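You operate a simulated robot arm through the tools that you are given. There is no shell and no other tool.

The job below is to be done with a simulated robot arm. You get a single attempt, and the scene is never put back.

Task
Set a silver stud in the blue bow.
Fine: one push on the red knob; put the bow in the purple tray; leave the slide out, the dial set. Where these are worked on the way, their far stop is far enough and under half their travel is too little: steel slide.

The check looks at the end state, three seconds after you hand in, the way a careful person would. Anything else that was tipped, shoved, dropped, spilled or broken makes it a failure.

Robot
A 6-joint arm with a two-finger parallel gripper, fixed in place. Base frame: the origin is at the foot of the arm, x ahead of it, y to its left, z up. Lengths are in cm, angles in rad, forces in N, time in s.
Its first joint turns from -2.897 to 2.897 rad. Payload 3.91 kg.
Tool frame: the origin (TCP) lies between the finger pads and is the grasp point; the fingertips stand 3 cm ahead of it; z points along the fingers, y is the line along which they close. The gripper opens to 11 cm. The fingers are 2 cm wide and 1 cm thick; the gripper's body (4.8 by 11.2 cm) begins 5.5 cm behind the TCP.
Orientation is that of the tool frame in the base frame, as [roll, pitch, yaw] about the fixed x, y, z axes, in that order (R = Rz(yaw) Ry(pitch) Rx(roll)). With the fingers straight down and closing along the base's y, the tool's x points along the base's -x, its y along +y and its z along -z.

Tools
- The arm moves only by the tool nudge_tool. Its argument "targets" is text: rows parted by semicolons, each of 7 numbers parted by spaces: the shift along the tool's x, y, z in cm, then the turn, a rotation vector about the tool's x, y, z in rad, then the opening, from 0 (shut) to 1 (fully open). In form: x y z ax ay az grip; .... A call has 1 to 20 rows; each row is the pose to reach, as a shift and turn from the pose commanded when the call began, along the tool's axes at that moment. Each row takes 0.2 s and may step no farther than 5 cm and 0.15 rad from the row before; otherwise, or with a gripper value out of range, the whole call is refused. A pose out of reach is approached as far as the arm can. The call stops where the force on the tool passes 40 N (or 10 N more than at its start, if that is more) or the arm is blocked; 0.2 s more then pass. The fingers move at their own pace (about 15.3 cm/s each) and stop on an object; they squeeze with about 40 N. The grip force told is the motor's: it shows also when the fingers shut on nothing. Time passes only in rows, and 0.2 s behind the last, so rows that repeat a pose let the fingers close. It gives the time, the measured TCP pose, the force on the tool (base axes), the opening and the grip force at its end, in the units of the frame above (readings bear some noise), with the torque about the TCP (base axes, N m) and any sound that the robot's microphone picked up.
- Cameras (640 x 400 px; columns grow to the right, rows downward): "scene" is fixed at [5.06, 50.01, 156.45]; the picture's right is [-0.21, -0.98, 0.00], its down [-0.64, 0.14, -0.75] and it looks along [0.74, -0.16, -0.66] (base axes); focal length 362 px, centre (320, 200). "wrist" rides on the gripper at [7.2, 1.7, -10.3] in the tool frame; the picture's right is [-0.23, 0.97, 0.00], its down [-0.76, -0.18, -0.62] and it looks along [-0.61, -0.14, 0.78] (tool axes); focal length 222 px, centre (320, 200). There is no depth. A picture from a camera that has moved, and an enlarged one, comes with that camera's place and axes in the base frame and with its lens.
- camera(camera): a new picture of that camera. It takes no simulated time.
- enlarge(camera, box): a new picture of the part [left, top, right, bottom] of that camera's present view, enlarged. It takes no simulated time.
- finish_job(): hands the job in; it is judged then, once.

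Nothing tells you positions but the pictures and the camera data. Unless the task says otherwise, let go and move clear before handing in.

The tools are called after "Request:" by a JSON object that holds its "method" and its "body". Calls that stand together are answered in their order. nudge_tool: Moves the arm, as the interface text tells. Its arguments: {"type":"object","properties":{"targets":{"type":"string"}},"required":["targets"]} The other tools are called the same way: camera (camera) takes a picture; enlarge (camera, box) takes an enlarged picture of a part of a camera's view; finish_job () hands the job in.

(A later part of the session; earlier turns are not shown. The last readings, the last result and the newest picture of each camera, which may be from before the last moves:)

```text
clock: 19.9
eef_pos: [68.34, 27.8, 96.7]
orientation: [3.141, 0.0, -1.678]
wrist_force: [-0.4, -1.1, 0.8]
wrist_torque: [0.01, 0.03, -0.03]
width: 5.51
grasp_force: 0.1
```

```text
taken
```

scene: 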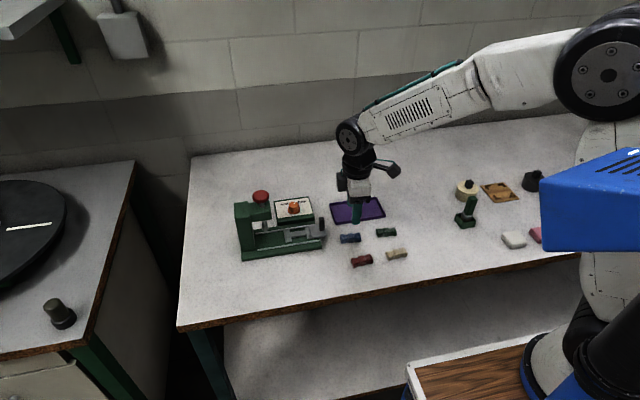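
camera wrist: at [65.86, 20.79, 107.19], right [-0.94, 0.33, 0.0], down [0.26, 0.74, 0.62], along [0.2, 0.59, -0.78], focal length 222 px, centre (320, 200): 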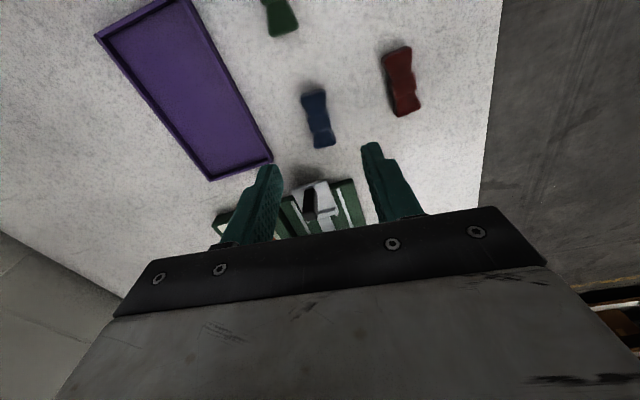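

Request:
{"method": "enlarge", "body": {"camera": "wrist", "box": [288, 80, 352, 160]}}

```text
5.00 times, centred on (320, 120) of wrist
camera zoom: at [65.86, 20.79, 107.19], right [-0.94, 0.33, 0.0], down [0.26, 0.74, 0.62], along [0.2, 0.59, -0.78], focal length 1111 px, centre (320, 600)
```

zoom: 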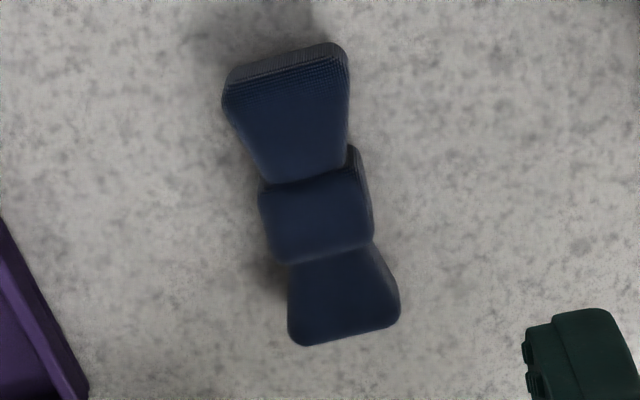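

The bow lies almost exactly on the tool axis and is aligned with it, with under 1 mm of offset. I'll come down to just above the table with the fingers straddling the knot, then check.

Request:
{"method": "nudge_tool", "body": {"targets": "-0.08 -0.07 3 0 0 0 0.4; -0.08 -0.07 6 0 0 0 0.4; -0.08 -0.07 8 0 0 0 0.4; -0.08 -0.07 9.1 0 0 0 0.4; -0.08 -0.07 9.4 0 0 0 0.4; -0.08 -0.07 9.4 0 0 0 0.4"}}

Request:
{"method": "enlarge", "body": {"camera": "wrist", "box": [256, 110, 384, 210]}}

Request:
{"method": "enlarge", "body": {"camera": "scene", "box": [326, 214, 374, 244]}}

```text
clock: 21.3
eef_pos: [68.25, 27.72, 87.33]
orientation: [3.141, 0.001, -1.679]
wrist_force: [-0.6, -0.4, 0.3]
wrist_torque: [0.03, -0.02, -0.02]
width: 4.4
grasp_force: 0.1
```

```text
4.00 times, centred on (320, 160) of wrist
camera zoom: at [65.78, 20.81, 97.74], right [-0.94, 0.33, 0.0], down [0.26, 0.74, 0.62], along [0.21, 0.59, -0.78], focal length 888 px, centre (320, 360)
```

zoom: 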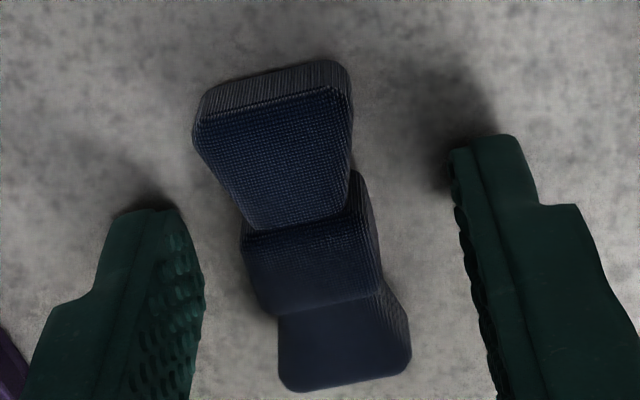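

```text
13.33 times, centred on (350, 229) of scene
camera zoom: at [5.06, 50.01, 156.45], right [-0.21, -0.98, 0.0], down [-0.64, 0.14, -0.75], along [0.74, -0.16, -0.66], focal length 4821 px, centre (-80, -187)
```

zoom: 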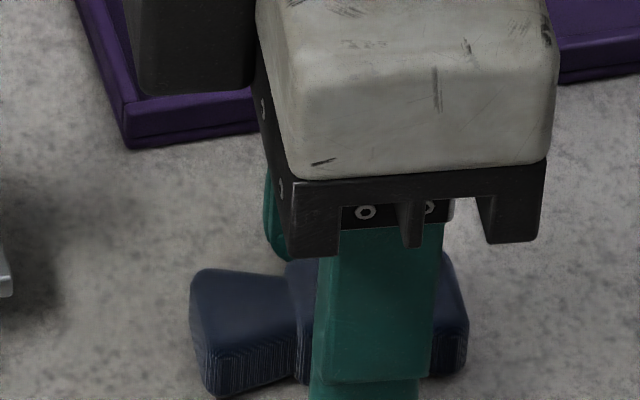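

The knot sits between the pads, about 1 mm off. I'll shift by that and close on it.

Request:
{"method": "nudge_tool", "body": {"targets": "-0.06 -0.12 0 0 0 0 0.4; -0.06 -0.12 0 0 0 0 0.3; -0.06 -0.12 0 0 0 0 0.22; -0.06 -0.12 0 0 0 0 0.1; -0.06 -0.12 0 0 0 0 0.1"}}

Request:
{"method": "enlarge", "body": {"camera": "wrist", "box": [256, 110, 384, 210]}}

```text
clock: 22.5
eef_pos: [68.46, 27.88, 87.33]
orientation: [3.141, 0.003, -1.679]
wrist_force: [1.0, 1.0, 1.4]
wrist_torque: [0.03, -0.04, -0.01]
width: 2.56
grasp_force: 40.1
```

```text
4.00 times, centred on (320, 160) of wrist
camera zoom: at [65.94, 20.87, 97.74], right [-0.94, 0.33, 0.0], down [0.26, 0.74, 0.62], along [0.21, 0.59, -0.78], focal length 888 px, centre (320, 360)
```

zoom: 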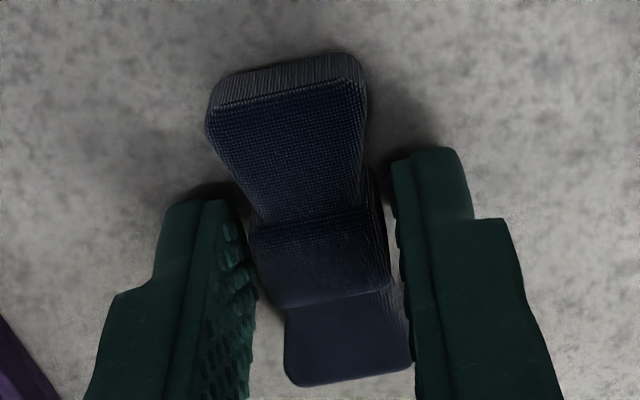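

Something is held at 2.56 cm with about 40 N. I'll lift and check that the bow comes along level.

Request:
{"method": "nudge_tool", "body": {"targets": "0 0 -0.5 0 0 0 0.1; 0 0 -2 0 0 0 0.1; 0 0 -5 0 0 0 0.1; 0 0 -9 0 0 0 0.1; 0 0 -12 0 0 0 0.1; 0 0 -12 0 0 0 0.1"}}

Request:
{"method": "enlarge", "body": {"camera": "wrist", "box": [256, 110, 384, 210]}}

Request:
{"method": "camera", "body": {"camera": "scene"}}

```text
clock: 23.9
eef_pos: [68.82, 27.85, 99.34]
orientation: [3.14, 0.003, -1.679]
wrist_force: [0.3, -0.1, 0.0]
wrist_torque: [-0.02, -0.02, 0.0]
width: 2.52
grasp_force: 39.8
```

```text
4.00 times, centred on (320, 160) of wrist
camera zoom: at [66.32, 20.85, 109.79], right [-0.94, 0.33, 0.0], down [0.26, 0.74, 0.62], along [0.21, 0.59, -0.78], focal length 888 px, centre (320, 360)
```

zoom: 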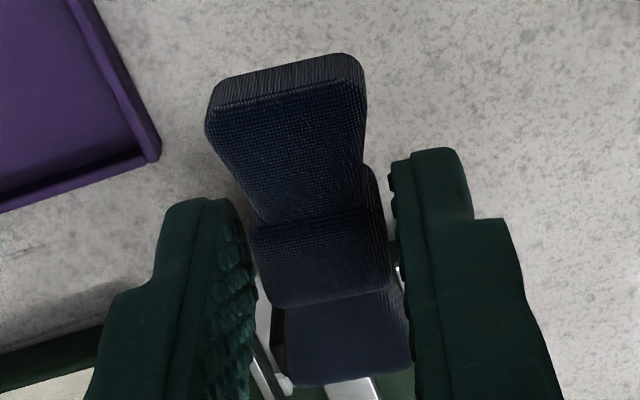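

```text
taken
```

scene: 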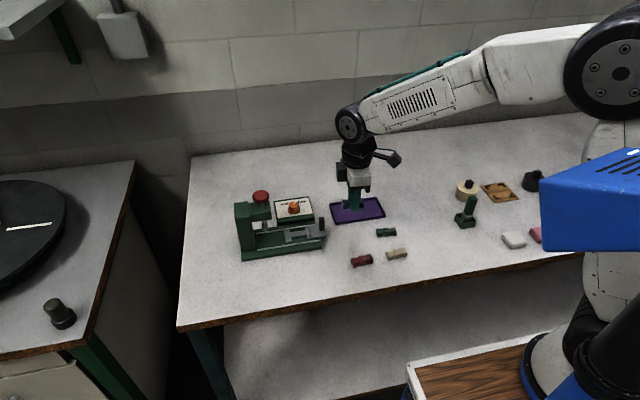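

The bow is held firmly and level. I'll carry it to hover over the cradle, squared up to the machine, and then compare the bow with the cradle.

Request:
{"method": "nudge_tool", "body": {"targets": "-3.5 -0.43 0 0 0 -0.035 0.1; -7 -0.86 0 0 0 -0.07 0.1; -10.5 -1.29 0 0 0 -0.105 0.1; -14.12 -1.72 0 0 0 -0.14 0.1; -14.12 -1.72 2 0 0 -0.14 0.1; -14.12 -1.72 4.3 0 0 -0.14 0.1; -14.12 -1.72 4.3 0 0 -0.14 0.1"}}

Request:
{"method": "camera", "body": {"camera": "wrist"}}

Request:
{"method": "enlarge", "body": {"camera": "wrist", "box": [240, 80, 400, 220]}}

Request:
{"method": "enlarge", "body": {"camera": "scene", "box": [270, 200, 334, 244]}}

```text
clock: 25.5
eef_pos: [71.86, 41.69, 95.13]
orientation: [-3.141, 0.001, -1.539]
wrist_force: [-0.6, 0.3, -0.7]
wrist_torque: [0.01, 0.02, 0.02]
width: 2.52
grasp_force: 40.3
```

```text
taken
camera wrist: at [70.34, 34.52, 105.58], right [-0.98, 0.2, 0.0], down [0.15, 0.77, 0.62], along [0.12, 0.61, -0.78], focal length 222 px, centre (320, 200)
```

wrist: 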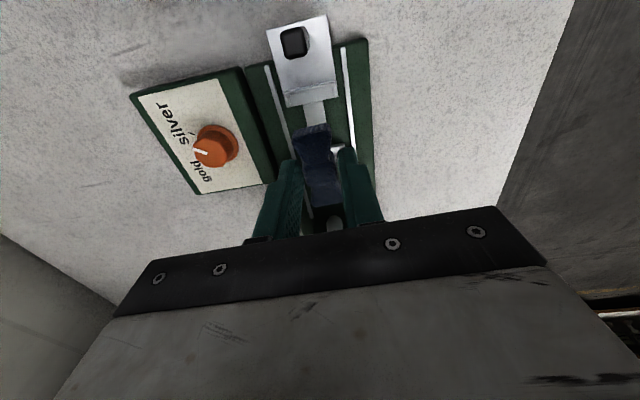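

```text
2.86 times, centred on (320, 150) of wrist
camera zoom: at [70.34, 34.52, 105.58], right [-0.98, 0.2, 0.0], down [0.15, 0.77, 0.62], along [0.12, 0.61, -0.78], focal length 635 px, centre (320, 343)
```

zoom: 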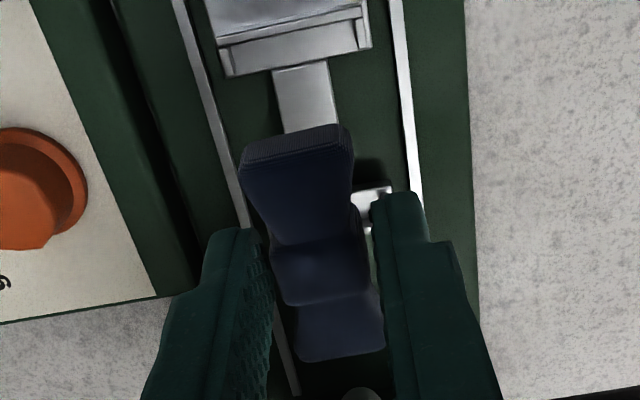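

```text
9.09 times, centred on (302, 222) of scene
camera zoom: at [5.06, 50.01, 156.45], right [-0.21, -0.98, 0.0], down [-0.64, 0.14, -0.75], along [0.74, -0.16, -0.66], focal length 3287 px, centre (484, 0)
```

zoom: 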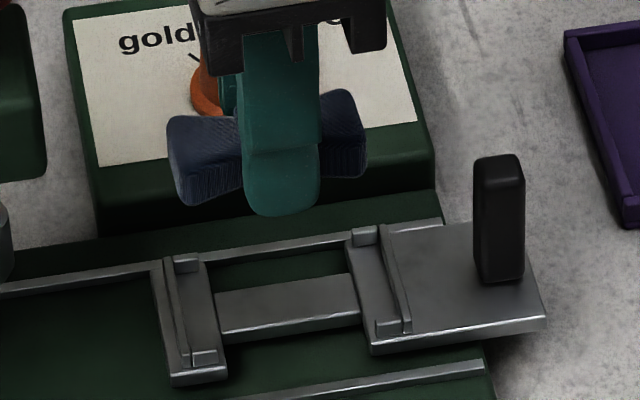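

Request:
{"method": "enlarge", "body": {"camera": "wrist", "box": [282, 76, 346, 116]}}

Request:
{"method": "enlarge", "body": {"camera": "wrist", "box": [280, 116, 360, 216]}}

Request:
{"method": "enlarge", "body": {"camera": "wrist", "box": [150, 90, 260, 190]}}

```text
10.00 times, centred on (314, 96) of wrist
camera zoom: at [70.34, 34.52, 105.58], right [-0.98, 0.2, 0.0], down [0.15, 0.77, 0.62], along [0.12, 0.61, -0.78], focal length 2221 px, centre (380, 1240)
```

zoom: 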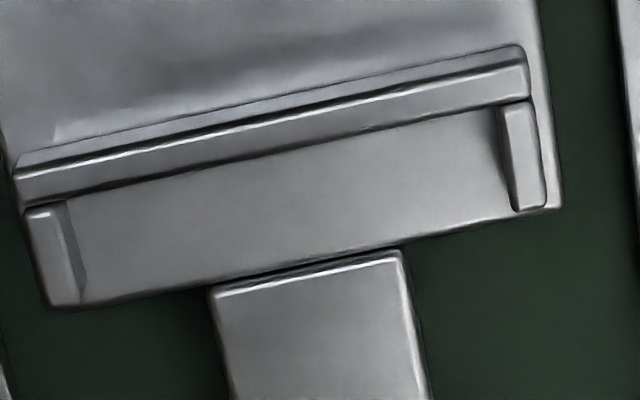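

```text
4.00 times, centred on (320, 166) of wrist
camera zoom: at [70.34, 34.52, 105.58], right [-0.98, 0.2, 0.0], down [0.15, 0.77, 0.62], along [0.12, 0.61, -0.78], focal length 888 px, centre (320, 336)
```

zoom: 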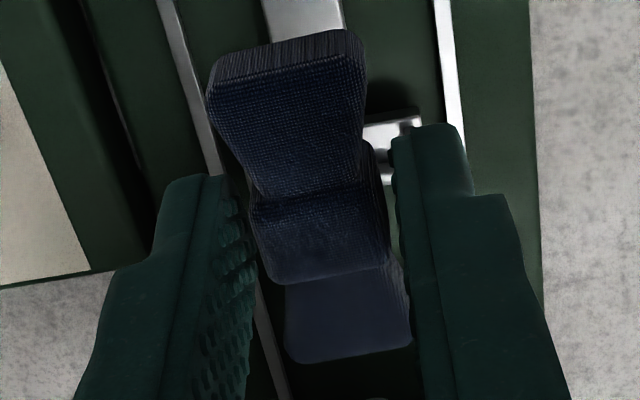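

```text
4.00 times, centred on (205, 140) of wrist
camera zoom: at [70.34, 34.52, 105.58], right [-0.98, 0.2, 0.0], down [0.15, 0.77, 0.62], along [0.12, 0.61, -0.78], focal length 888 px, centre (780, 440)
```

zoom: 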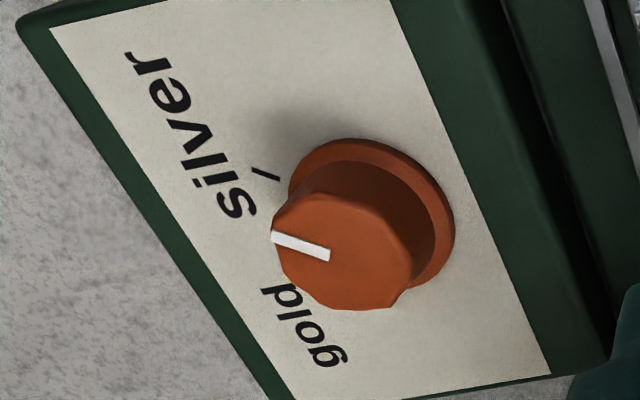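

The bow is squared to the cradle within about 0.01 rad, and the dial pointer is confirmed parallel to the silver tick. The cradle's centre is at about (71.92, 41.55), so I'll adjust 1 mm and lower to just above the platform.

Request:
{"method": "nudge_tool", "body": {"targets": "0.1 -0.1 1 0 0 0 0.1; 0.1 -0.1 2.5 0 0 0 0.1; 0.1 -0.1 4.0 0 0 0 0.1; 0.1 -0.1 4.5 0 0 0 0.1; 0.1 -0.1 4.5 0 0 0 0.1"}}

Request:
{"method": "enlarge", "body": {"camera": "wrist", "box": [272, 106, 368, 206]}}

Request:
{"method": "enlarge", "body": {"camera": "scene", "box": [270, 208, 334, 248]}}

```text
clock: 26.7
eef_pos: [71.97, 41.75, 90.64]
orientation: [-3.141, 0.001, -1.538]
wrist_force: [0.8, -0.5, 0.5]
wrist_torque: [0.03, -0.03, 0.03]
width: 2.52
grasp_force: 40.4
```

```text
4.00 times, centred on (320, 156) of wrist
camera zoom: at [70.42, 34.5, 101.07], right [-0.98, 0.2, 0.0], down [0.15, 0.77, 0.62], along [0.12, 0.61, -0.78], focal length 888 px, centre (320, 376)
```

zoom: 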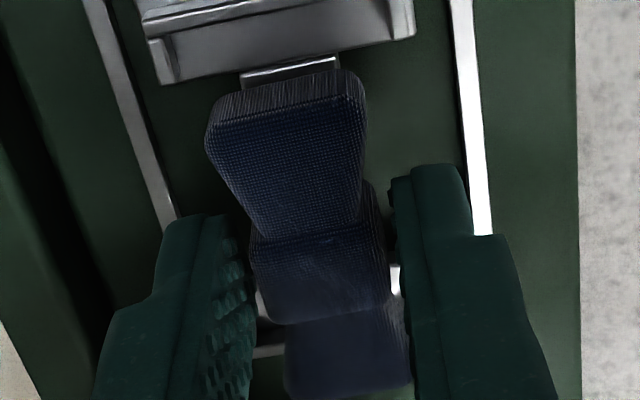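

```text
10.00 times, centred on (302, 228) of scene
camera zoom: at [5.06, 50.01, 156.45], right [-0.21, -0.98, 0.0], down [-0.64, 0.14, -0.75], along [0.74, -0.16, -0.66], focal length 3616 px, centre (500, -80)
```

zoom: 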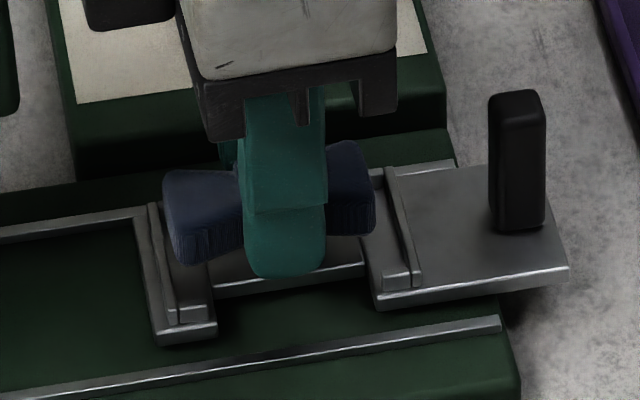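

The bow bottom is about 8 mm above the platform. It looks slightly too far towards +y, so I'll zoom to measure before lowering.

Request:
{"method": "enlarge", "body": {"camera": "scene", "box": [280, 220, 312, 244]}}

Request:
{"method": "enlarge", "body": {"camera": "scene", "box": [298, 214, 330, 238]}}

Request:
{"method": "enlarge", "body": {"camera": "wrist", "box": [276, 84, 340, 134]}}

```text
16.00 times, centred on (296, 232) of scene
camera zoom: at [5.06, 50.01, 156.45], right [-0.21, -0.98, 0.0], down [-0.64, 0.14, -0.75], along [0.74, -0.16, -0.66], focal length 5785 px, centre (704, -312)
```

zoom: 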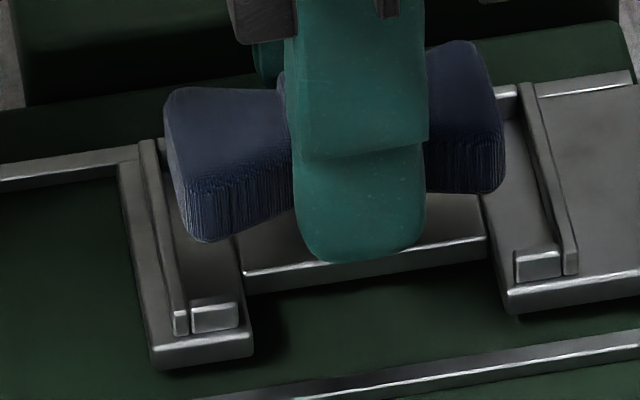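

```text
16.00 times, centred on (314, 226) of scene
camera zoom: at [5.06, 50.01, 156.45], right [-0.21, -0.98, 0.0], down [-0.64, 0.14, -0.75], along [0.74, -0.16, -0.66], focal length 5785 px, centre (416, -216)
```

zoom: 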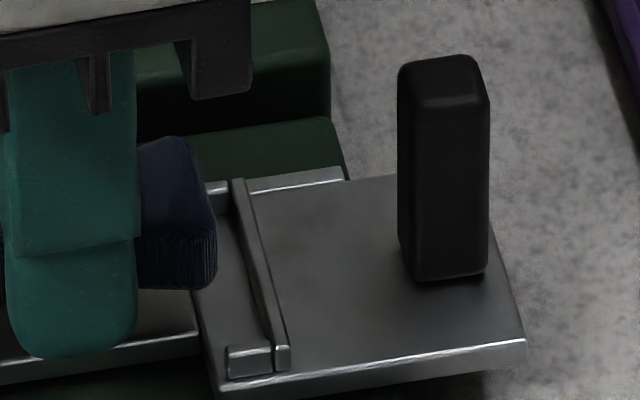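

```text
8.00 times, centred on (308, 109) of wrist
camera zoom: at [70.42, 34.5, 101.07], right [-0.98, 0.2, 0.0], down [0.15, 0.77, 0.62], along [0.12, 0.61, -0.78], focal length 1777 px, centre (416, 928)
```

zoom: 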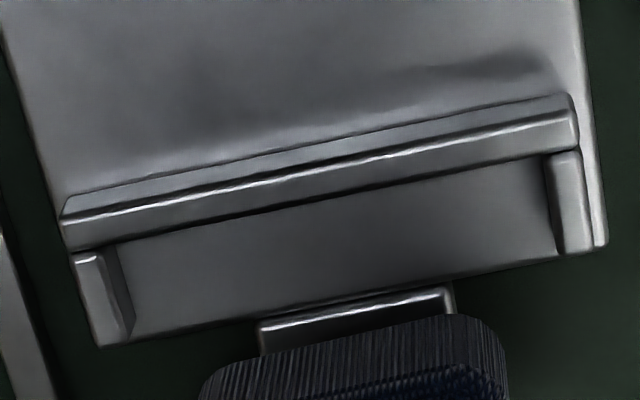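

I measure about 3.7 mm clear at the +y ridge and 7.4 mm at the -y ridge. I'll shift 1.8 mm towards -y and lower gently, checking force and picture.

Request:
{"method": "nudge_tool", "body": {"targets": "0.18 0 0 0 0 0 0.1; 0.18 0 0.4 0 0 0 0.1; 0.18 0 0.7 0 0 0 0.1; 0.18 0 0.8 0 0 0 0.1; 0.18 0 0.8 0 0 0 0.1"}}

Request:
{"method": "enlarge", "body": {"camera": "scene", "box": [278, 214, 326, 244]}}

Request:
{"method": "enlarge", "body": {"camera": "wrist", "box": [272, 80, 368, 200]}}

```text
clock: 27.9
eef_pos: [71.97, 41.33, 89.71]
orientation: [3.14, 0.002, -1.538]
wrist_force: [0.0, -0.4, -0.3]
wrist_torque: [0.03, 0.01, -0.03]
width: 2.52
grasp_force: 39.4
```

```text
13.33 times, centred on (302, 229) of scene
camera zoom: at [5.06, 50.01, 156.45], right [-0.21, -0.98, 0.0], down [-0.64, 0.14, -0.75], along [0.74, -0.16, -0.66], focal length 4821 px, centre (560, -187)
```

zoom: 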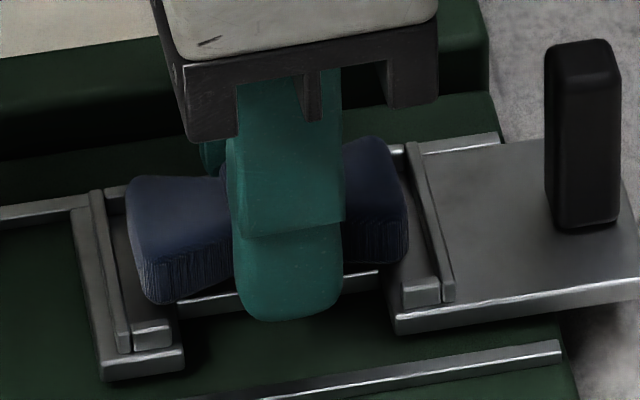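

```text
3.33 times, centred on (320, 140) of wrist
camera zoom: at [70.44, 34.24, 100.19], right [-0.98, 0.2, 0.0], down [0.15, 0.77, 0.62], along [0.12, 0.61, -0.78], focal length 740 px, centre (320, 400)
```

zoom: 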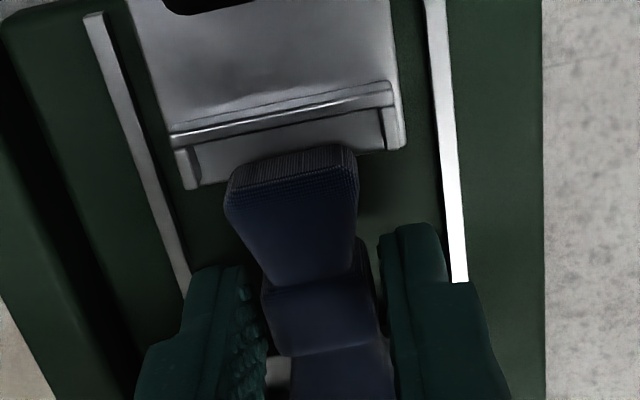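

The bow is now centred in y with about 5 mm free on each side, and there's no contact yet. I'll lower a little more.

Request:
{"method": "nudge_tool", "body": {"targets": "0 0 0.1 0 0 0 0.1; 0 0 0.2 0 0 0 0.1; 0 0 0.2 0 0 0 0.1"}}

Request:
{"method": "enlarge", "body": {"camera": "scene", "box": [278, 214, 326, 244]}}

```text
clock: 28.7
eef_pos: [72.02, 41.39, 89.55]
orientation: [3.141, 0.002, -1.538]
wrist_force: [0.2, -0.1, -0.3]
wrist_torque: [0.0, 0.01, 0.0]
width: 2.51
grasp_force: 39.9
```

```text
13.33 times, centred on (302, 229) of scene
camera zoom: at [5.06, 50.01, 156.45], right [-0.21, -0.98, 0.0], down [-0.64, 0.14, -0.75], along [0.74, -0.16, -0.66], focal length 4821 px, centre (560, -187)
```

zoom: 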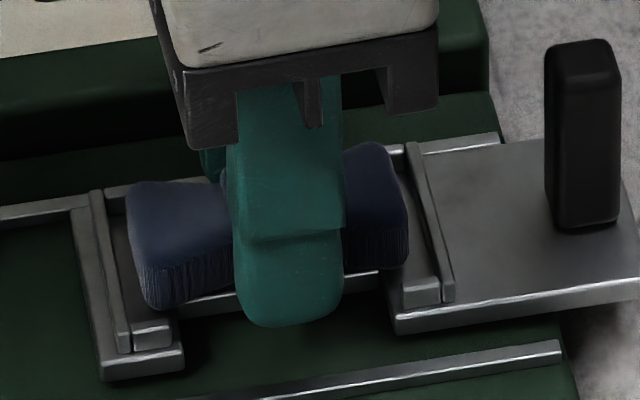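

Request:
{"method": "nudge_tool", "body": {"targets": "0 0 0.1 0 0 0 0.1; 0 0 0.15 0 0 0 0.1; 0 0 0.15 0 0 0 0.1"}}

Request:
{"method": "enlarge", "body": {"camera": "wrist", "box": [282, 96, 346, 146]}}

```text
clock: 29.5
eef_pos: [71.99, 41.61, 89.47]
orientation: [-3.14, 0.002, -1.538]
wrist_force: [-2.7, 0.1, 14.2]
wrist_torque: [-0.07, 0.06, -0.01]
width: 2.55
grasp_force: 39.9
```

```text
8.00 times, centred on (314, 121) of wrist
camera zoom: at [70.45, 34.31, 99.92], right [-0.98, 0.2, 0.0], down [0.15, 0.77, 0.63], along [0.12, 0.61, -0.78], focal length 1777 px, centre (368, 832)
```

zoom: 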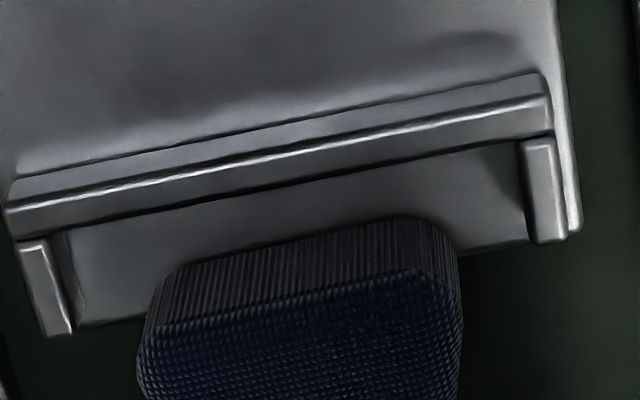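

The bow has touched down on the platform at 14 N, centred in the pocket. I'll open the fingers just enough and lift straight away.

Request:
{"method": "nudge_tool", "body": {"targets": "0 0 -0.08 0 0 0 0.3; 0 0 -0.08 0 0 0 0.34; 0 0 -0.08 0 0 0 0.34; 0 0 -1 0 0 0 0.34; 0 0 -3 0 0 0 0.34; 0 0 -6 0 0 0 0.34; 0 0 -9 0 0 0 0.34; 0 0 -9 0 0 0 0.34"}}

Request:
{"method": "camera", "body": {"camera": "wrist"}}

Request:
{"method": "enlarge", "body": {"camera": "scene", "box": [278, 210, 326, 240]}}

```text
clock: 31.3
eef_pos: [71.83, 41.56, 98.41]
orientation: [-3.141, 0.0, -1.539]
wrist_force: [0.3, 0.3, 0.8]
wrist_torque: [0.04, 0.0, 0.0]
width: 3.73
grasp_force: 0.0
```

```text
taken
camera wrist: at [70.29, 34.39, 108.89], right [-0.98, 0.2, 0.0], down [0.15, 0.77, 0.62], along [0.12, 0.61, -0.78], focal length 222 px, centre (320, 200)
```

wrist: 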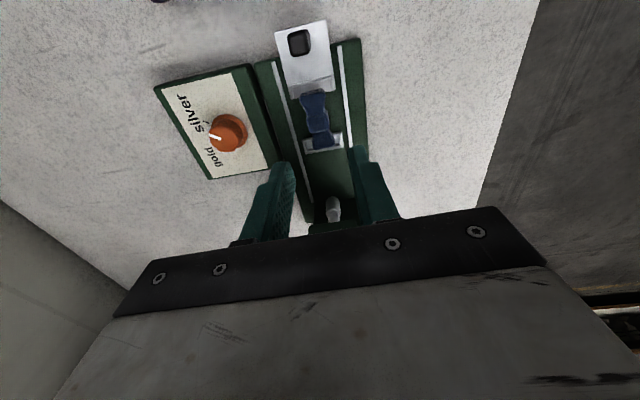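

```text
13.33 times, centred on (302, 225) of scene
camera zoom: at [5.06, 50.01, 156.45], right [-0.21, -0.98, 0.0], down [-0.64, 0.14, -0.75], along [0.74, -0.16, -0.66], focal length 4821 px, centre (560, -133)
```

zoom: 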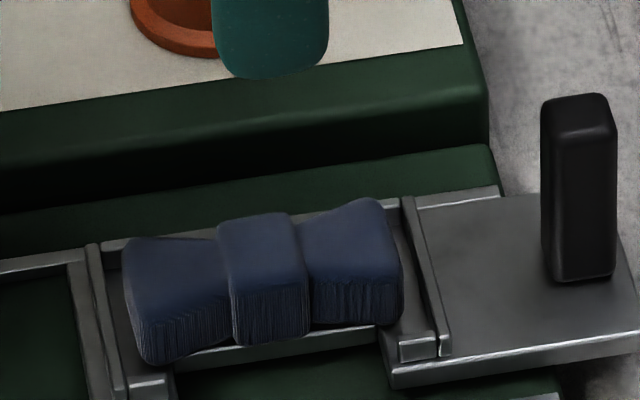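

Request:
{"method": "enlarge", "body": {"camera": "wrist", "box": [264, 10, 376, 160]}}

Request:
{"method": "enlarge", "body": {"camera": "scene", "box": [228, 180, 332, 266]}}

```text
2.67 times, centred on (320, 85) of wrist
camera zoom: at [70.29, 34.39, 108.89], right [-0.98, 0.2, 0.0], down [0.15, 0.77, 0.62], along [0.12, 0.61, -0.78], focal length 592 px, centre (320, 507)
```

zoom: 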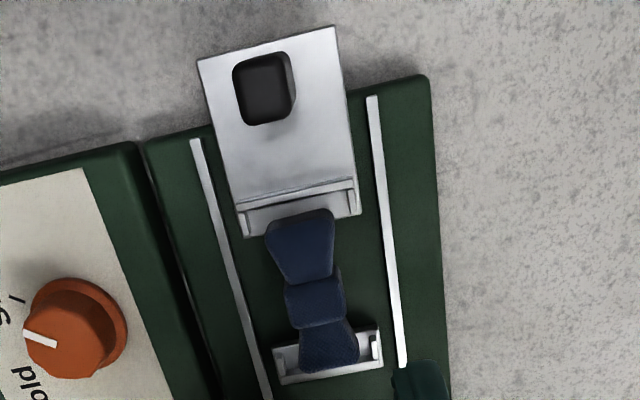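

```text
4.65 times, centred on (280, 223) of scene
camera zoom: at [5.06, 50.01, 156.45], right [-0.21, -0.98, 0.0], down [-0.64, 0.14, -0.75], along [0.74, -0.16, -0.66], focal length 1682 px, centre (506, 93)
```

zoom: 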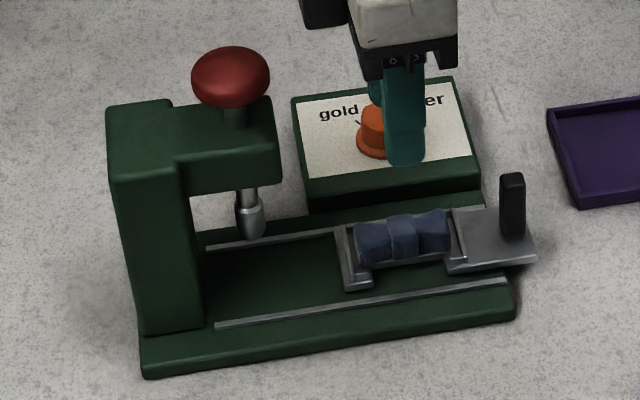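

The bow sits level and centred in the cradle. Next I'll take the slide's handle, near (72.0, 35.2), with the fingers closing along x. I'll hover first to check alignment.

Request:
{"method": "nudge_tool", "body": {"targets": "3.2 0 0 0 0 0.032 0.34; 6.46 0.03 0 0 0 0.032 0.34; 6.46 0.03 3 0 0 0.032 0.34; 6.46 0.03 5 0 0 0.032 0.34; 6.46 0.03 5 0 0 0.032 0.34"}}

Request:
{"method": "enlarge", "body": {"camera": "wrist", "box": [256, 100, 384, 220]}}

Request:
{"method": "enlarge", "body": {"camera": "scene", "box": [290, 200, 346, 245]}}

```text
clock: 32.5
eef_pos: [71.94, 35.18, 93.38]
orientation: [-3.141, 0.002, -1.571]
wrist_force: [-0.5, 0.0, 0.0]
wrist_torque: [-0.01, 0.01, 0.0]
width: 3.75
grasp_force: 0.0
```

```text
3.33 times, centred on (320, 160) of wrist
camera zoom: at [70.32, 27.89, 103.81], right [-0.97, 0.23, 0.0], down [0.18, 0.76, 0.62], along [0.14, 0.61, -0.78], focal length 740 px, centre (320, 333)
```

zoom: 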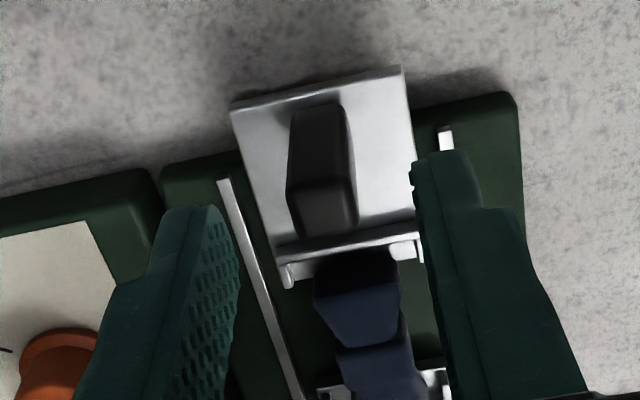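

```text
8.89 times, centred on (318, 222) of scene
camera zoom: at [5.06, 50.01, 156.45], right [-0.21, -0.98, 0.0], down [-0.64, 0.14, -0.75], along [0.74, -0.16, -0.66], focal length 3214 px, centre (338, 0)
```

zoom: 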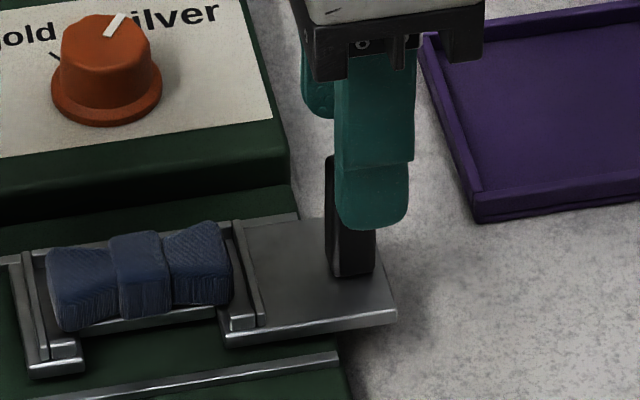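

The handle lies within 1.5 mm of the tool axis. I'll lower around it, keeping the tips clear of the plate, and grip.

Request:
{"method": "nudge_tool", "body": {"targets": "-0.1 0.03 1.5 0 0 0 0.34; -0.1 0.03 3 0 0 0 0.34; -0.1 0.03 3.3 0 0 0 0.34; -0.1 0.03 3.3 0 0 0 0.25; -0.1 0.03 3.3 0 0 0 0.15; -0.1 0.03 3.3 0 0 0 0.05; -0.1 0.03 3.3 0 0 0 0.05"}}

Request:
{"method": "enlarge", "body": {"camera": "wrist", "box": [256, 100, 384, 220]}}

Request:
{"method": "enlarge", "body": {"camera": "scene", "box": [290, 200, 346, 245]}}

```text
clock: 34.1
eef_pos: [72.01, 35.0, 90.09]
orientation: [3.138, 0.001, -1.569]
wrist_force: [-14.6, -0.9, -2.7]
wrist_torque: [-0.24, -0.36, -0.13]
width: 1.37
grasp_force: 44.9
```

```text
3.33 times, centred on (320, 160) of wrist
camera zoom: at [70.31, 27.92, 100.53], right [-0.97, 0.23, 0.0], down [0.18, 0.76, 0.62], along [0.14, 0.61, -0.78], focal length 740 px, centre (320, 333)
```

zoom: 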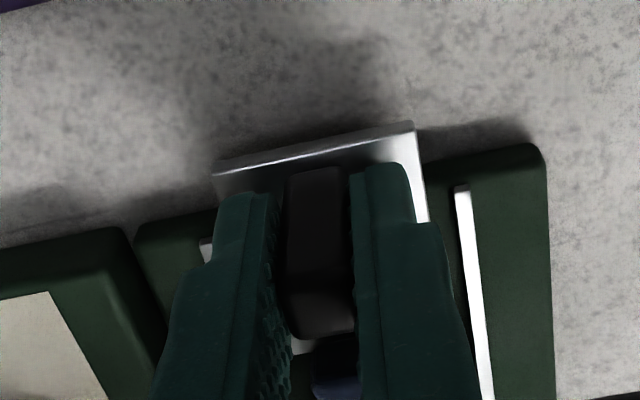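

```text
8.89 times, centred on (318, 222) of scene
camera zoom: at [5.06, 50.01, 156.45], right [-0.21, -0.98, 0.0], down [-0.64, 0.14, -0.75], along [0.74, -0.16, -0.66], focal length 3214 px, centre (338, 0)
```

zoom: 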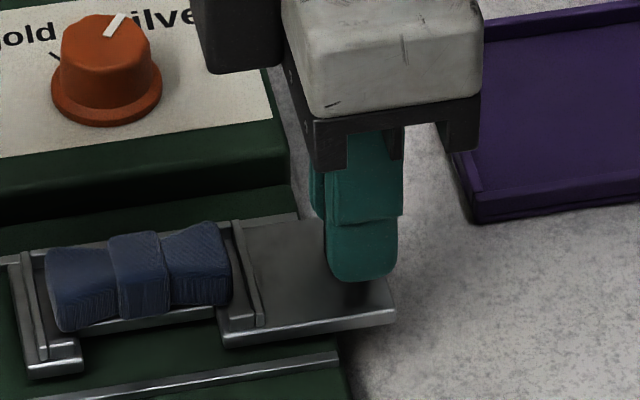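

The handle is gripped with a small side load, which I'll ease by 1 mm. Then I'll push the slide in along +y, stopping if anything resists.

Request:
{"method": "nudge_tool", "body": {"targets": "0 0.08 0 0 0 0 0.05; -0.4 0.08 0 0 0 0 0.05; -1 0.08 0 0 0 0 0.05; -1.8 0.08 0 0 0 0 0.05; -2.6 0.08 0 0 0 0 0.05; -3.4 0.08 0 0 0 0 0.05; -4.2 0.08 0 0 0 0 0.05; -5 0.08 0 0 0 0 0.05; -5.5 0.08 0 0 0 0 0.05; -5.5 0.08 0 0 0 0 0.05"}}

Request:
{"method": "enlarge", "body": {"camera": "scene", "box": [228, 180, 332, 266]}}

Request:
{"method": "camera", "body": {"camera": "wrist"}}

```text
clock: 36.3
eef_pos: [72.08, 40.58, 90.1]
orientation: [-3.141, 0.003, -1.569]
wrist_force: [13.3, -0.1, -1.4]
wrist_torque: [-0.75, -0.02, -0.15]
width: 1.39
grasp_force: 44.9
```

```text
4.65 times, centred on (280, 223) of scene
camera zoom: at [5.06, 50.01, 156.45], right [-0.21, -0.98, 0.0], down [-0.64, 0.14, -0.75], along [0.74, -0.16, -0.66], focal length 1682 px, centre (506, 93)
```

zoom: 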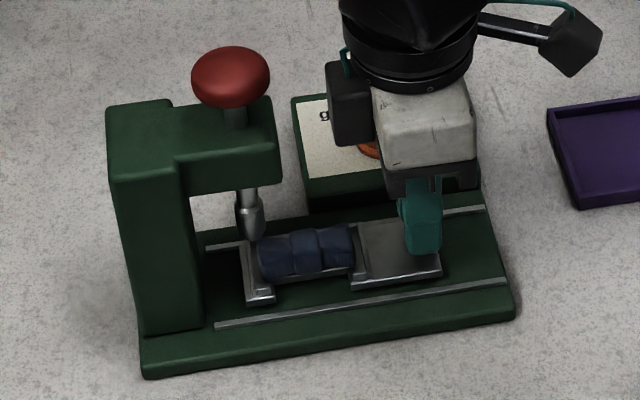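

```text
taken
camera wrist: at [70.28, 33.41, 100.51], right [-0.97, 0.23, 0.0], down [0.18, 0.76, 0.62], along [0.14, 0.61, -0.78], focal length 222 px, centre (320, 200)
```

wrist: 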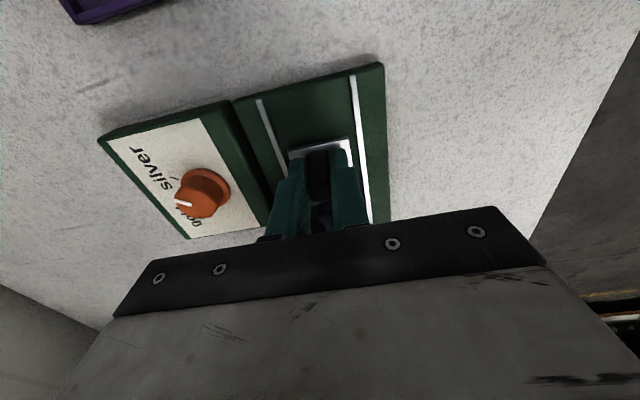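

The slide went in 5.5 cm with the bow still seated. A dark block on the gripper's +y side is nearing the press head, so I'll look closer before going further.

Request:
{"method": "enlarge", "body": {"camera": "scene", "box": [260, 170, 348, 225]}}

Request:
{"method": "enlarge", "body": {"camera": "scene", "box": [250, 205, 300, 245]}}

Request:
{"method": "camera", "body": {"camera": "scene"}}

```text
7.27 times, centred on (304, 198) of scene
camera zoom: at [5.06, 50.01, 156.45], right [-0.21, -0.98, 0.0], down [-0.64, 0.14, -0.75], along [0.74, -0.16, -0.66], focal length 2630 px, centre (436, 218)
```

zoom: 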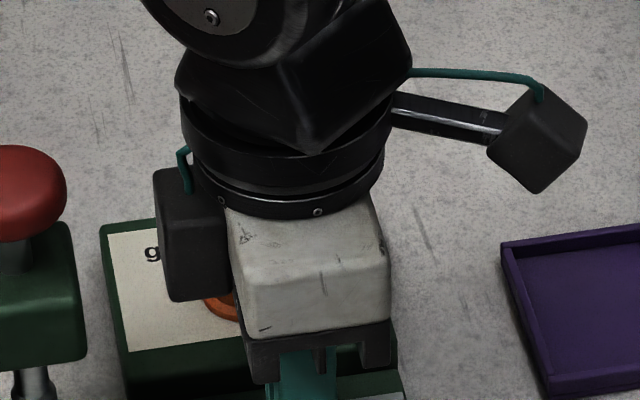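

```text
10.00 times, centred on (275, 225) of scene
camera zoom: at [5.06, 50.01, 156.45], right [-0.21, -0.98, 0.0], down [-0.64, 0.14, -0.75], along [0.74, -0.16, -0.66], focal length 3616 px, centre (770, -50)
```

zoom: 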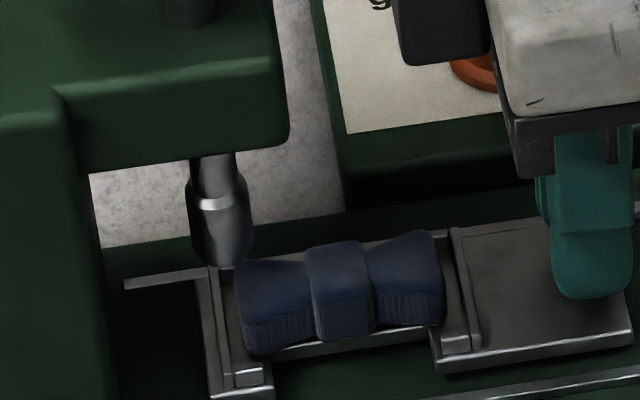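

```text
taken
```

scene: 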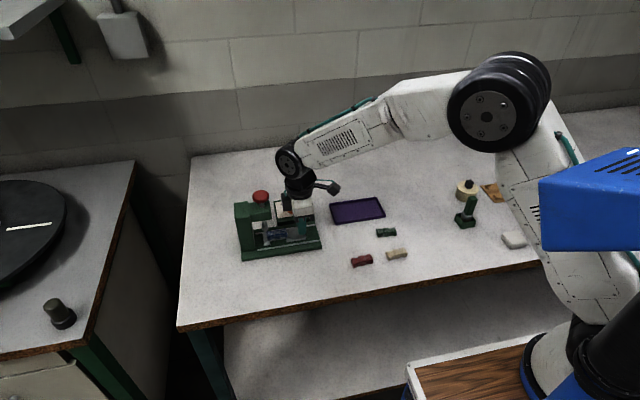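

A motor on the gripper's +y side would reach the press head before the slide is home. I'll open, tilt the tool about 0.25 rad so its top leans back towards -y, and regrip the handle that way.

Request:
{"method": "nudge_tool", "body": {"targets": "0 -0.06 0 0 0 0 0.3; 0 -0.06 0 0 0 0 0.3; 0.1 -0.06 -0.05 0 -0.125 0 0.3; 0.2 -0.06 -0.1 0 -0.25 0 0.3; 0.2 -0.06 -0.1 0 -0.25 0 0.3"}}

Request:
{"method": "enlarge", "body": {"camera": "scene", "box": [240, 170, 340, 250]}}

Request:
{"method": "camera", "body": {"camera": "wrist"}}

```text
clock: 37.5
eef_pos: [72.04, 40.4, 90.29]
orientation: [-3.141, 0.254, -1.571]
wrist_force: [-0.3, -0.1, -0.7]
wrist_torque: [0.01, -0.03, 0.01]
width: 3.33
grasp_force: 0.0
```

```text
5.00 times, centred on (290, 210) of scene
camera zoom: at [5.06, 50.01, 156.45], right [-0.21, -0.98, 0.0], down [-0.64, 0.14, -0.75], along [0.74, -0.16, -0.66], focal length 1808 px, centre (470, 150)
```

zoom: 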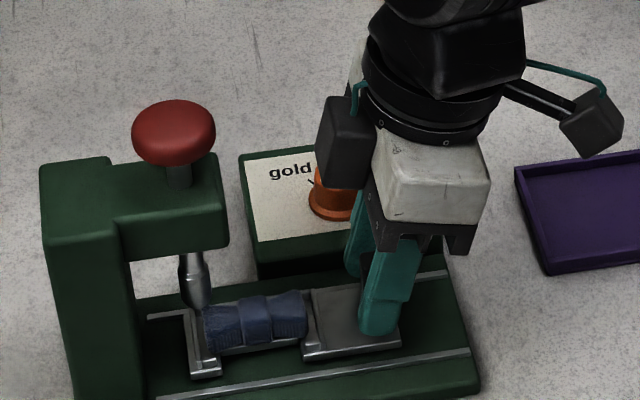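

```text
taken
camera wrist: at [70.32, 30.92, 98.48], right [-0.97, 0.22, 0.06], down [0.18, 0.58, 0.79], along [0.14, 0.78, -0.61], focal length 222 px, centre (320, 200)
```

wrist: 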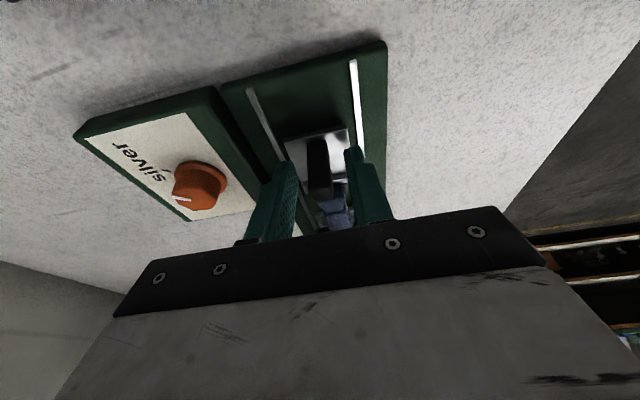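

The tilt gives the motor about 4 cm of room for the roughly 3.2 cm still to go. I'll grip the handle and push on along +y.

Request:
{"method": "nudge_tool", "body": {"targets": "0 0 0 0 0 0 0.2; 0 0 0 0 0 0 0.1; 0 0 0 0 0 0 0.05; 0 0 0 0 0 0 0.05; -0.484 0 0.1257 0 0 0 0.05; -0.968 0 0.2513 0 0 0 0.05; -1.452 0 0.377 0 0 0 0.05; -1.936 0 0.5026 0 0 0 0.05; -2.323 0 0.603 0 0 0 0.05; -2.323 0 0.603 0 0 0 0.05"}}

Request:
{"method": "enlarge", "body": {"camera": "scene", "box": [230, 170, 330, 250]}}

Request:
{"method": "enlarge", "body": {"camera": "scene", "box": [250, 205, 300, 245]}}

```text
clock: 39.7
eef_pos: [72.1, 42.85, 90.07]
orientation: [3.141, 0.251, -1.569]
wrist_force: [-13.9, 0.8, -0.8]
wrist_torque: [1.03, 0.21, -0.14]
width: 1.4
grasp_force: 45.4
```

```text
5.00 times, centred on (280, 210) of scene
camera zoom: at [5.06, 50.01, 156.45], right [-0.21, -0.98, 0.0], down [-0.64, 0.14, -0.75], along [0.74, -0.16, -0.66], focal length 1808 px, centre (520, 150)
```

zoom: 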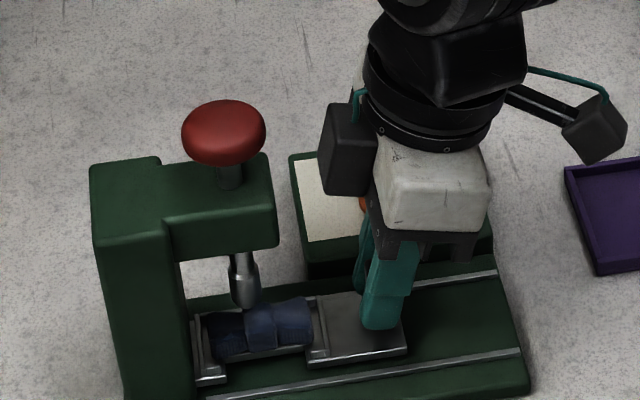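

```text
10.00 times, centred on (275, 225) of scene
camera zoom: at [5.06, 50.01, 156.45], right [-0.21, -0.98, 0.0], down [-0.64, 0.14, -0.75], along [0.74, -0.16, -0.66], focal length 3616 px, centre (770, -50)
```

zoom: 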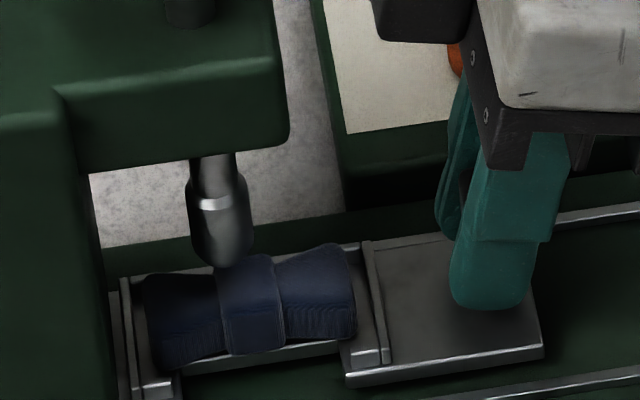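

The bow is nearly under the plunger and passes beneath it cleanly. I'll push slowly to the far stop.

Request:
{"method": "nudge_tool", "body": {"targets": "-0.194 0 0.05 0 0 0 0.05; -0.387 0 0.1005 0 0 0 0.05; -0.581 0 0.151 0 0 0 0.05; -0.774 0 0.201 0 0 0 0.05; -0.968 0 0.2513 0 0 0 0.05; -1.16 0 0.3016 0 0 0 0.05; -1.355 0 0.352 0 0 0 0.05; -1.549 0 0.402 0 0 0 0.05; -1.742 0 0.452 0 0 0 0.05"}}

Request:
{"method": "enlarge", "body": {"camera": "scene", "box": [230, 170, 330, 250]}}

Request:
{"method": "enlarge", "body": {"camera": "scene", "box": [250, 205, 300, 245]}}

```text
clock: 40.9
eef_pos: [71.92, 43.39, 90.25]
orientation: [3.139, 0.246, -1.569]
wrist_force: [-2.4, -27.9, 14.3]
wrist_torque: [-0.83, -0.35, -0.23]
width: 1.41
grasp_force: 45.4
stopped in row 6: the force on the tool passed its limit at 43 N (the readings are from after the stop); the commanded pose is now the measured one
```

```text
5.00 times, centred on (280, 210) of scene
camera zoom: at [5.06, 50.01, 156.45], right [-0.21, -0.98, 0.0], down [-0.64, 0.14, -0.75], along [0.74, -0.16, -0.66], focal length 1808 px, centre (520, 150)
```

zoom: 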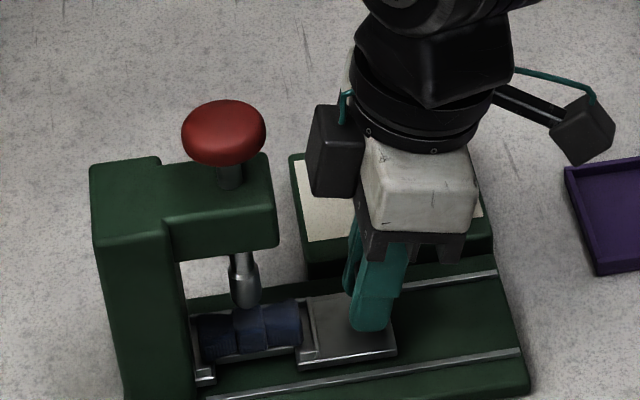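

```text
10.00 times, centred on (275, 225) of scene
camera zoom: at [5.06, 50.01, 156.45], right [-0.21, -0.98, 0.0], down [-0.64, 0.14, -0.75], along [0.74, -0.16, -0.66], focal length 3616 px, centre (770, -50)
```

zoom: 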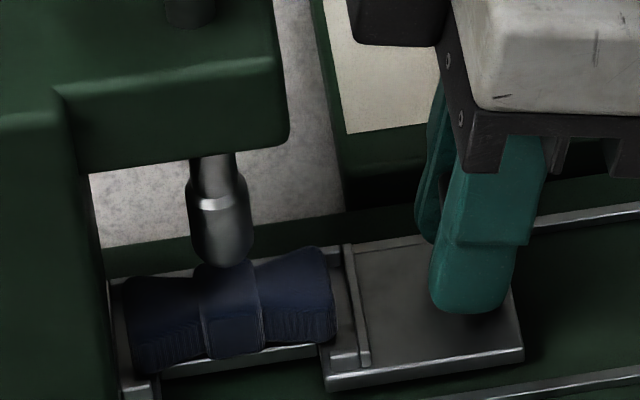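

The slide is home at its far stop and the knot sits right under the plunger. I'll release the handle, lift clear and straighten the tool.

Request:
{"method": "nudge_tool", "body": {"targets": "0.03 0 0 0 0 0 0.3; 0.03 0 0 0 0 0 0.3; -0.487 0 -1.94 0 0 0 0.3; -1.2175 0 -4.85 0 0 0 0.3; 0.7225 0 -5.337 0 0.12 0 0.3; -0.008 0 -8.247 0 0.246 0 0.3; -0.008 0 -8.247 0 0.246 0 0.3"}}

Request:
{"method": "enlarge", "body": {"camera": "scene", "box": [228, 170, 332, 262]}}

Request:
{"method": "camera", "body": {"camera": "wrist"}}

```text
clock: 42.5
eef_pos: [72.14, 41.57, 98.13]
orientation: [3.138, -0.002, -1.567]
wrist_force: [-0.1, 0.0, 0.5]
wrist_torque: [-0.04, 0.01, 0.01]
width: 3.31
grasp_force: 0.2
```

```text
4.35 times, centred on (280, 216) of scene
camera zoom: at [5.06, 50.01, 156.45], right [-0.21, -0.98, 0.0], down [-0.64, 0.14, -0.75], along [0.74, -0.16, -0.66], focal length 1572 px, centre (494, 130)
```

zoom: 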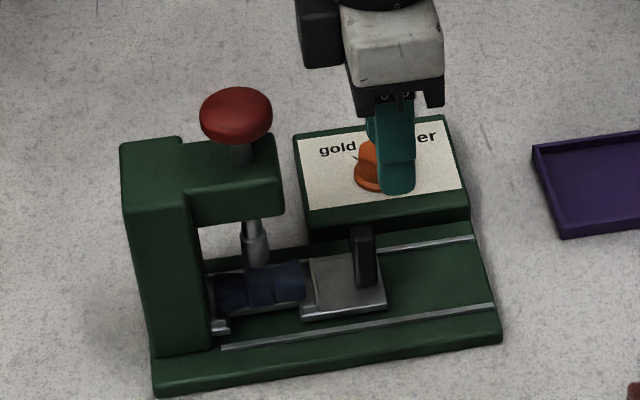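

```text
taken
camera wrist: at [70.46, 34.45, 108.68], right [-0.97, 0.23, 0.0], down [0.18, 0.76, 0.62], along [0.14, 0.61, -0.78], focal length 222 px, centre (320, 200)
```

wrist: 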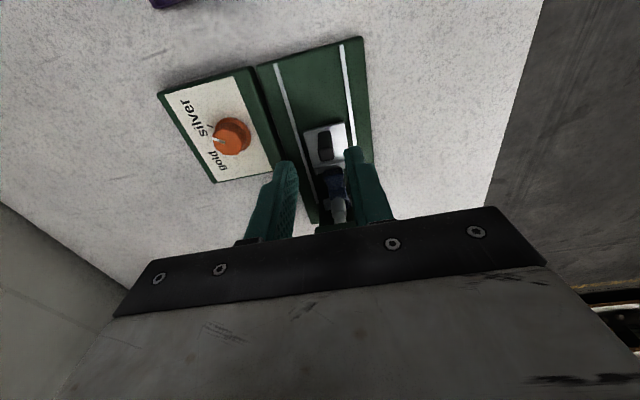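

The slide stayed in with the bow under the plunger. I take the red knob to be near (71.8, 49.9) with its top at z ≈ 101. I'll close the fingers, rise and move over it.

Request:
{"method": "nudge_tool", "body": {"targets": "0 0 -3.5 0.003 0 0 0; 0 0 -7 0.003 0 0 0; 0 0 -10 0.003 0 0 0; -2.8 0.1 -10 0.003 0 0 0; -5.6 0.2 -10 0.003 0 0 0; -8.3 0.34 -10 0.003 0 0 0; -8.3 0.34 -8.5 0.003 0 0 0; -8.3 0.34 -8.5 0.003 0 0 0"}}

Request:
{"method": "camera", "body": {"camera": "wrist"}}

Request:
{"method": "enlarge", "body": {"camera": "scene", "box": [228, 155, 308, 215]}}

```text
clock: 44.3
eef_pos: [71.78, 49.9, 106.57]
orientation: [3.141, -0.001, -1.569]
wrist_force: [-0.2, 0.0, 0.0]
wrist_torque: [0.01, 0.01, 0.01]
width: 0.0
grasp_force: 37.9
```

```text
taken
camera wrist: at [70.01, 42.64, 117.07], right [-0.97, 0.23, 0.0], down [0.18, 0.76, 0.62], along [0.14, 0.61, -0.78], focal length 222 px, centre (320, 200)
```

wrist: 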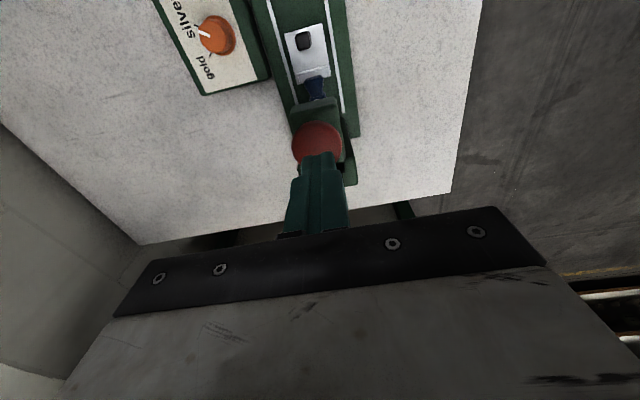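

```text
6.67 times, centred on (268, 185) of scene
camera zoom: at [5.06, 50.01, 156.45], right [-0.21, -0.98, 0.0], down [-0.64, 0.14, -0.75], along [0.74, -0.16, -0.66], focal length 2411 px, centre (667, 300)
```

zoom: 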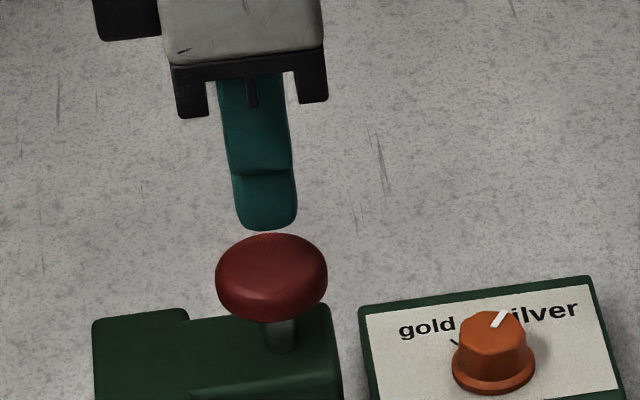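

Request:
{"method": "enlarge", "body": {"camera": "wrist", "box": [280, 110, 360, 170]}}

```text
6.67 times, centred on (320, 140) of wrist
camera zoom: at [70.01, 42.64, 117.07], right [-0.97, 0.23, 0.0], down [0.18, 0.76, 0.62], along [0.14, 0.61, -0.78], focal length 1481 px, centre (320, 600)
```

zoom: 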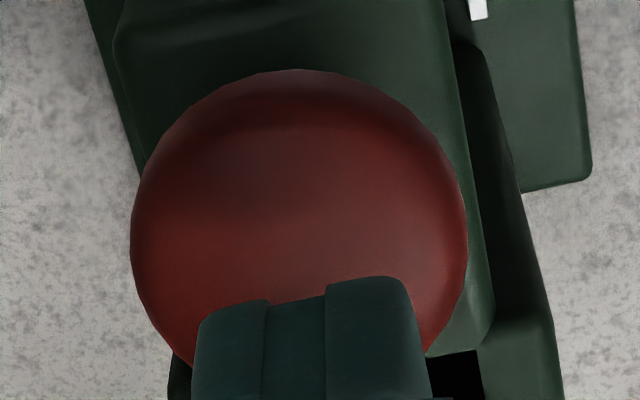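

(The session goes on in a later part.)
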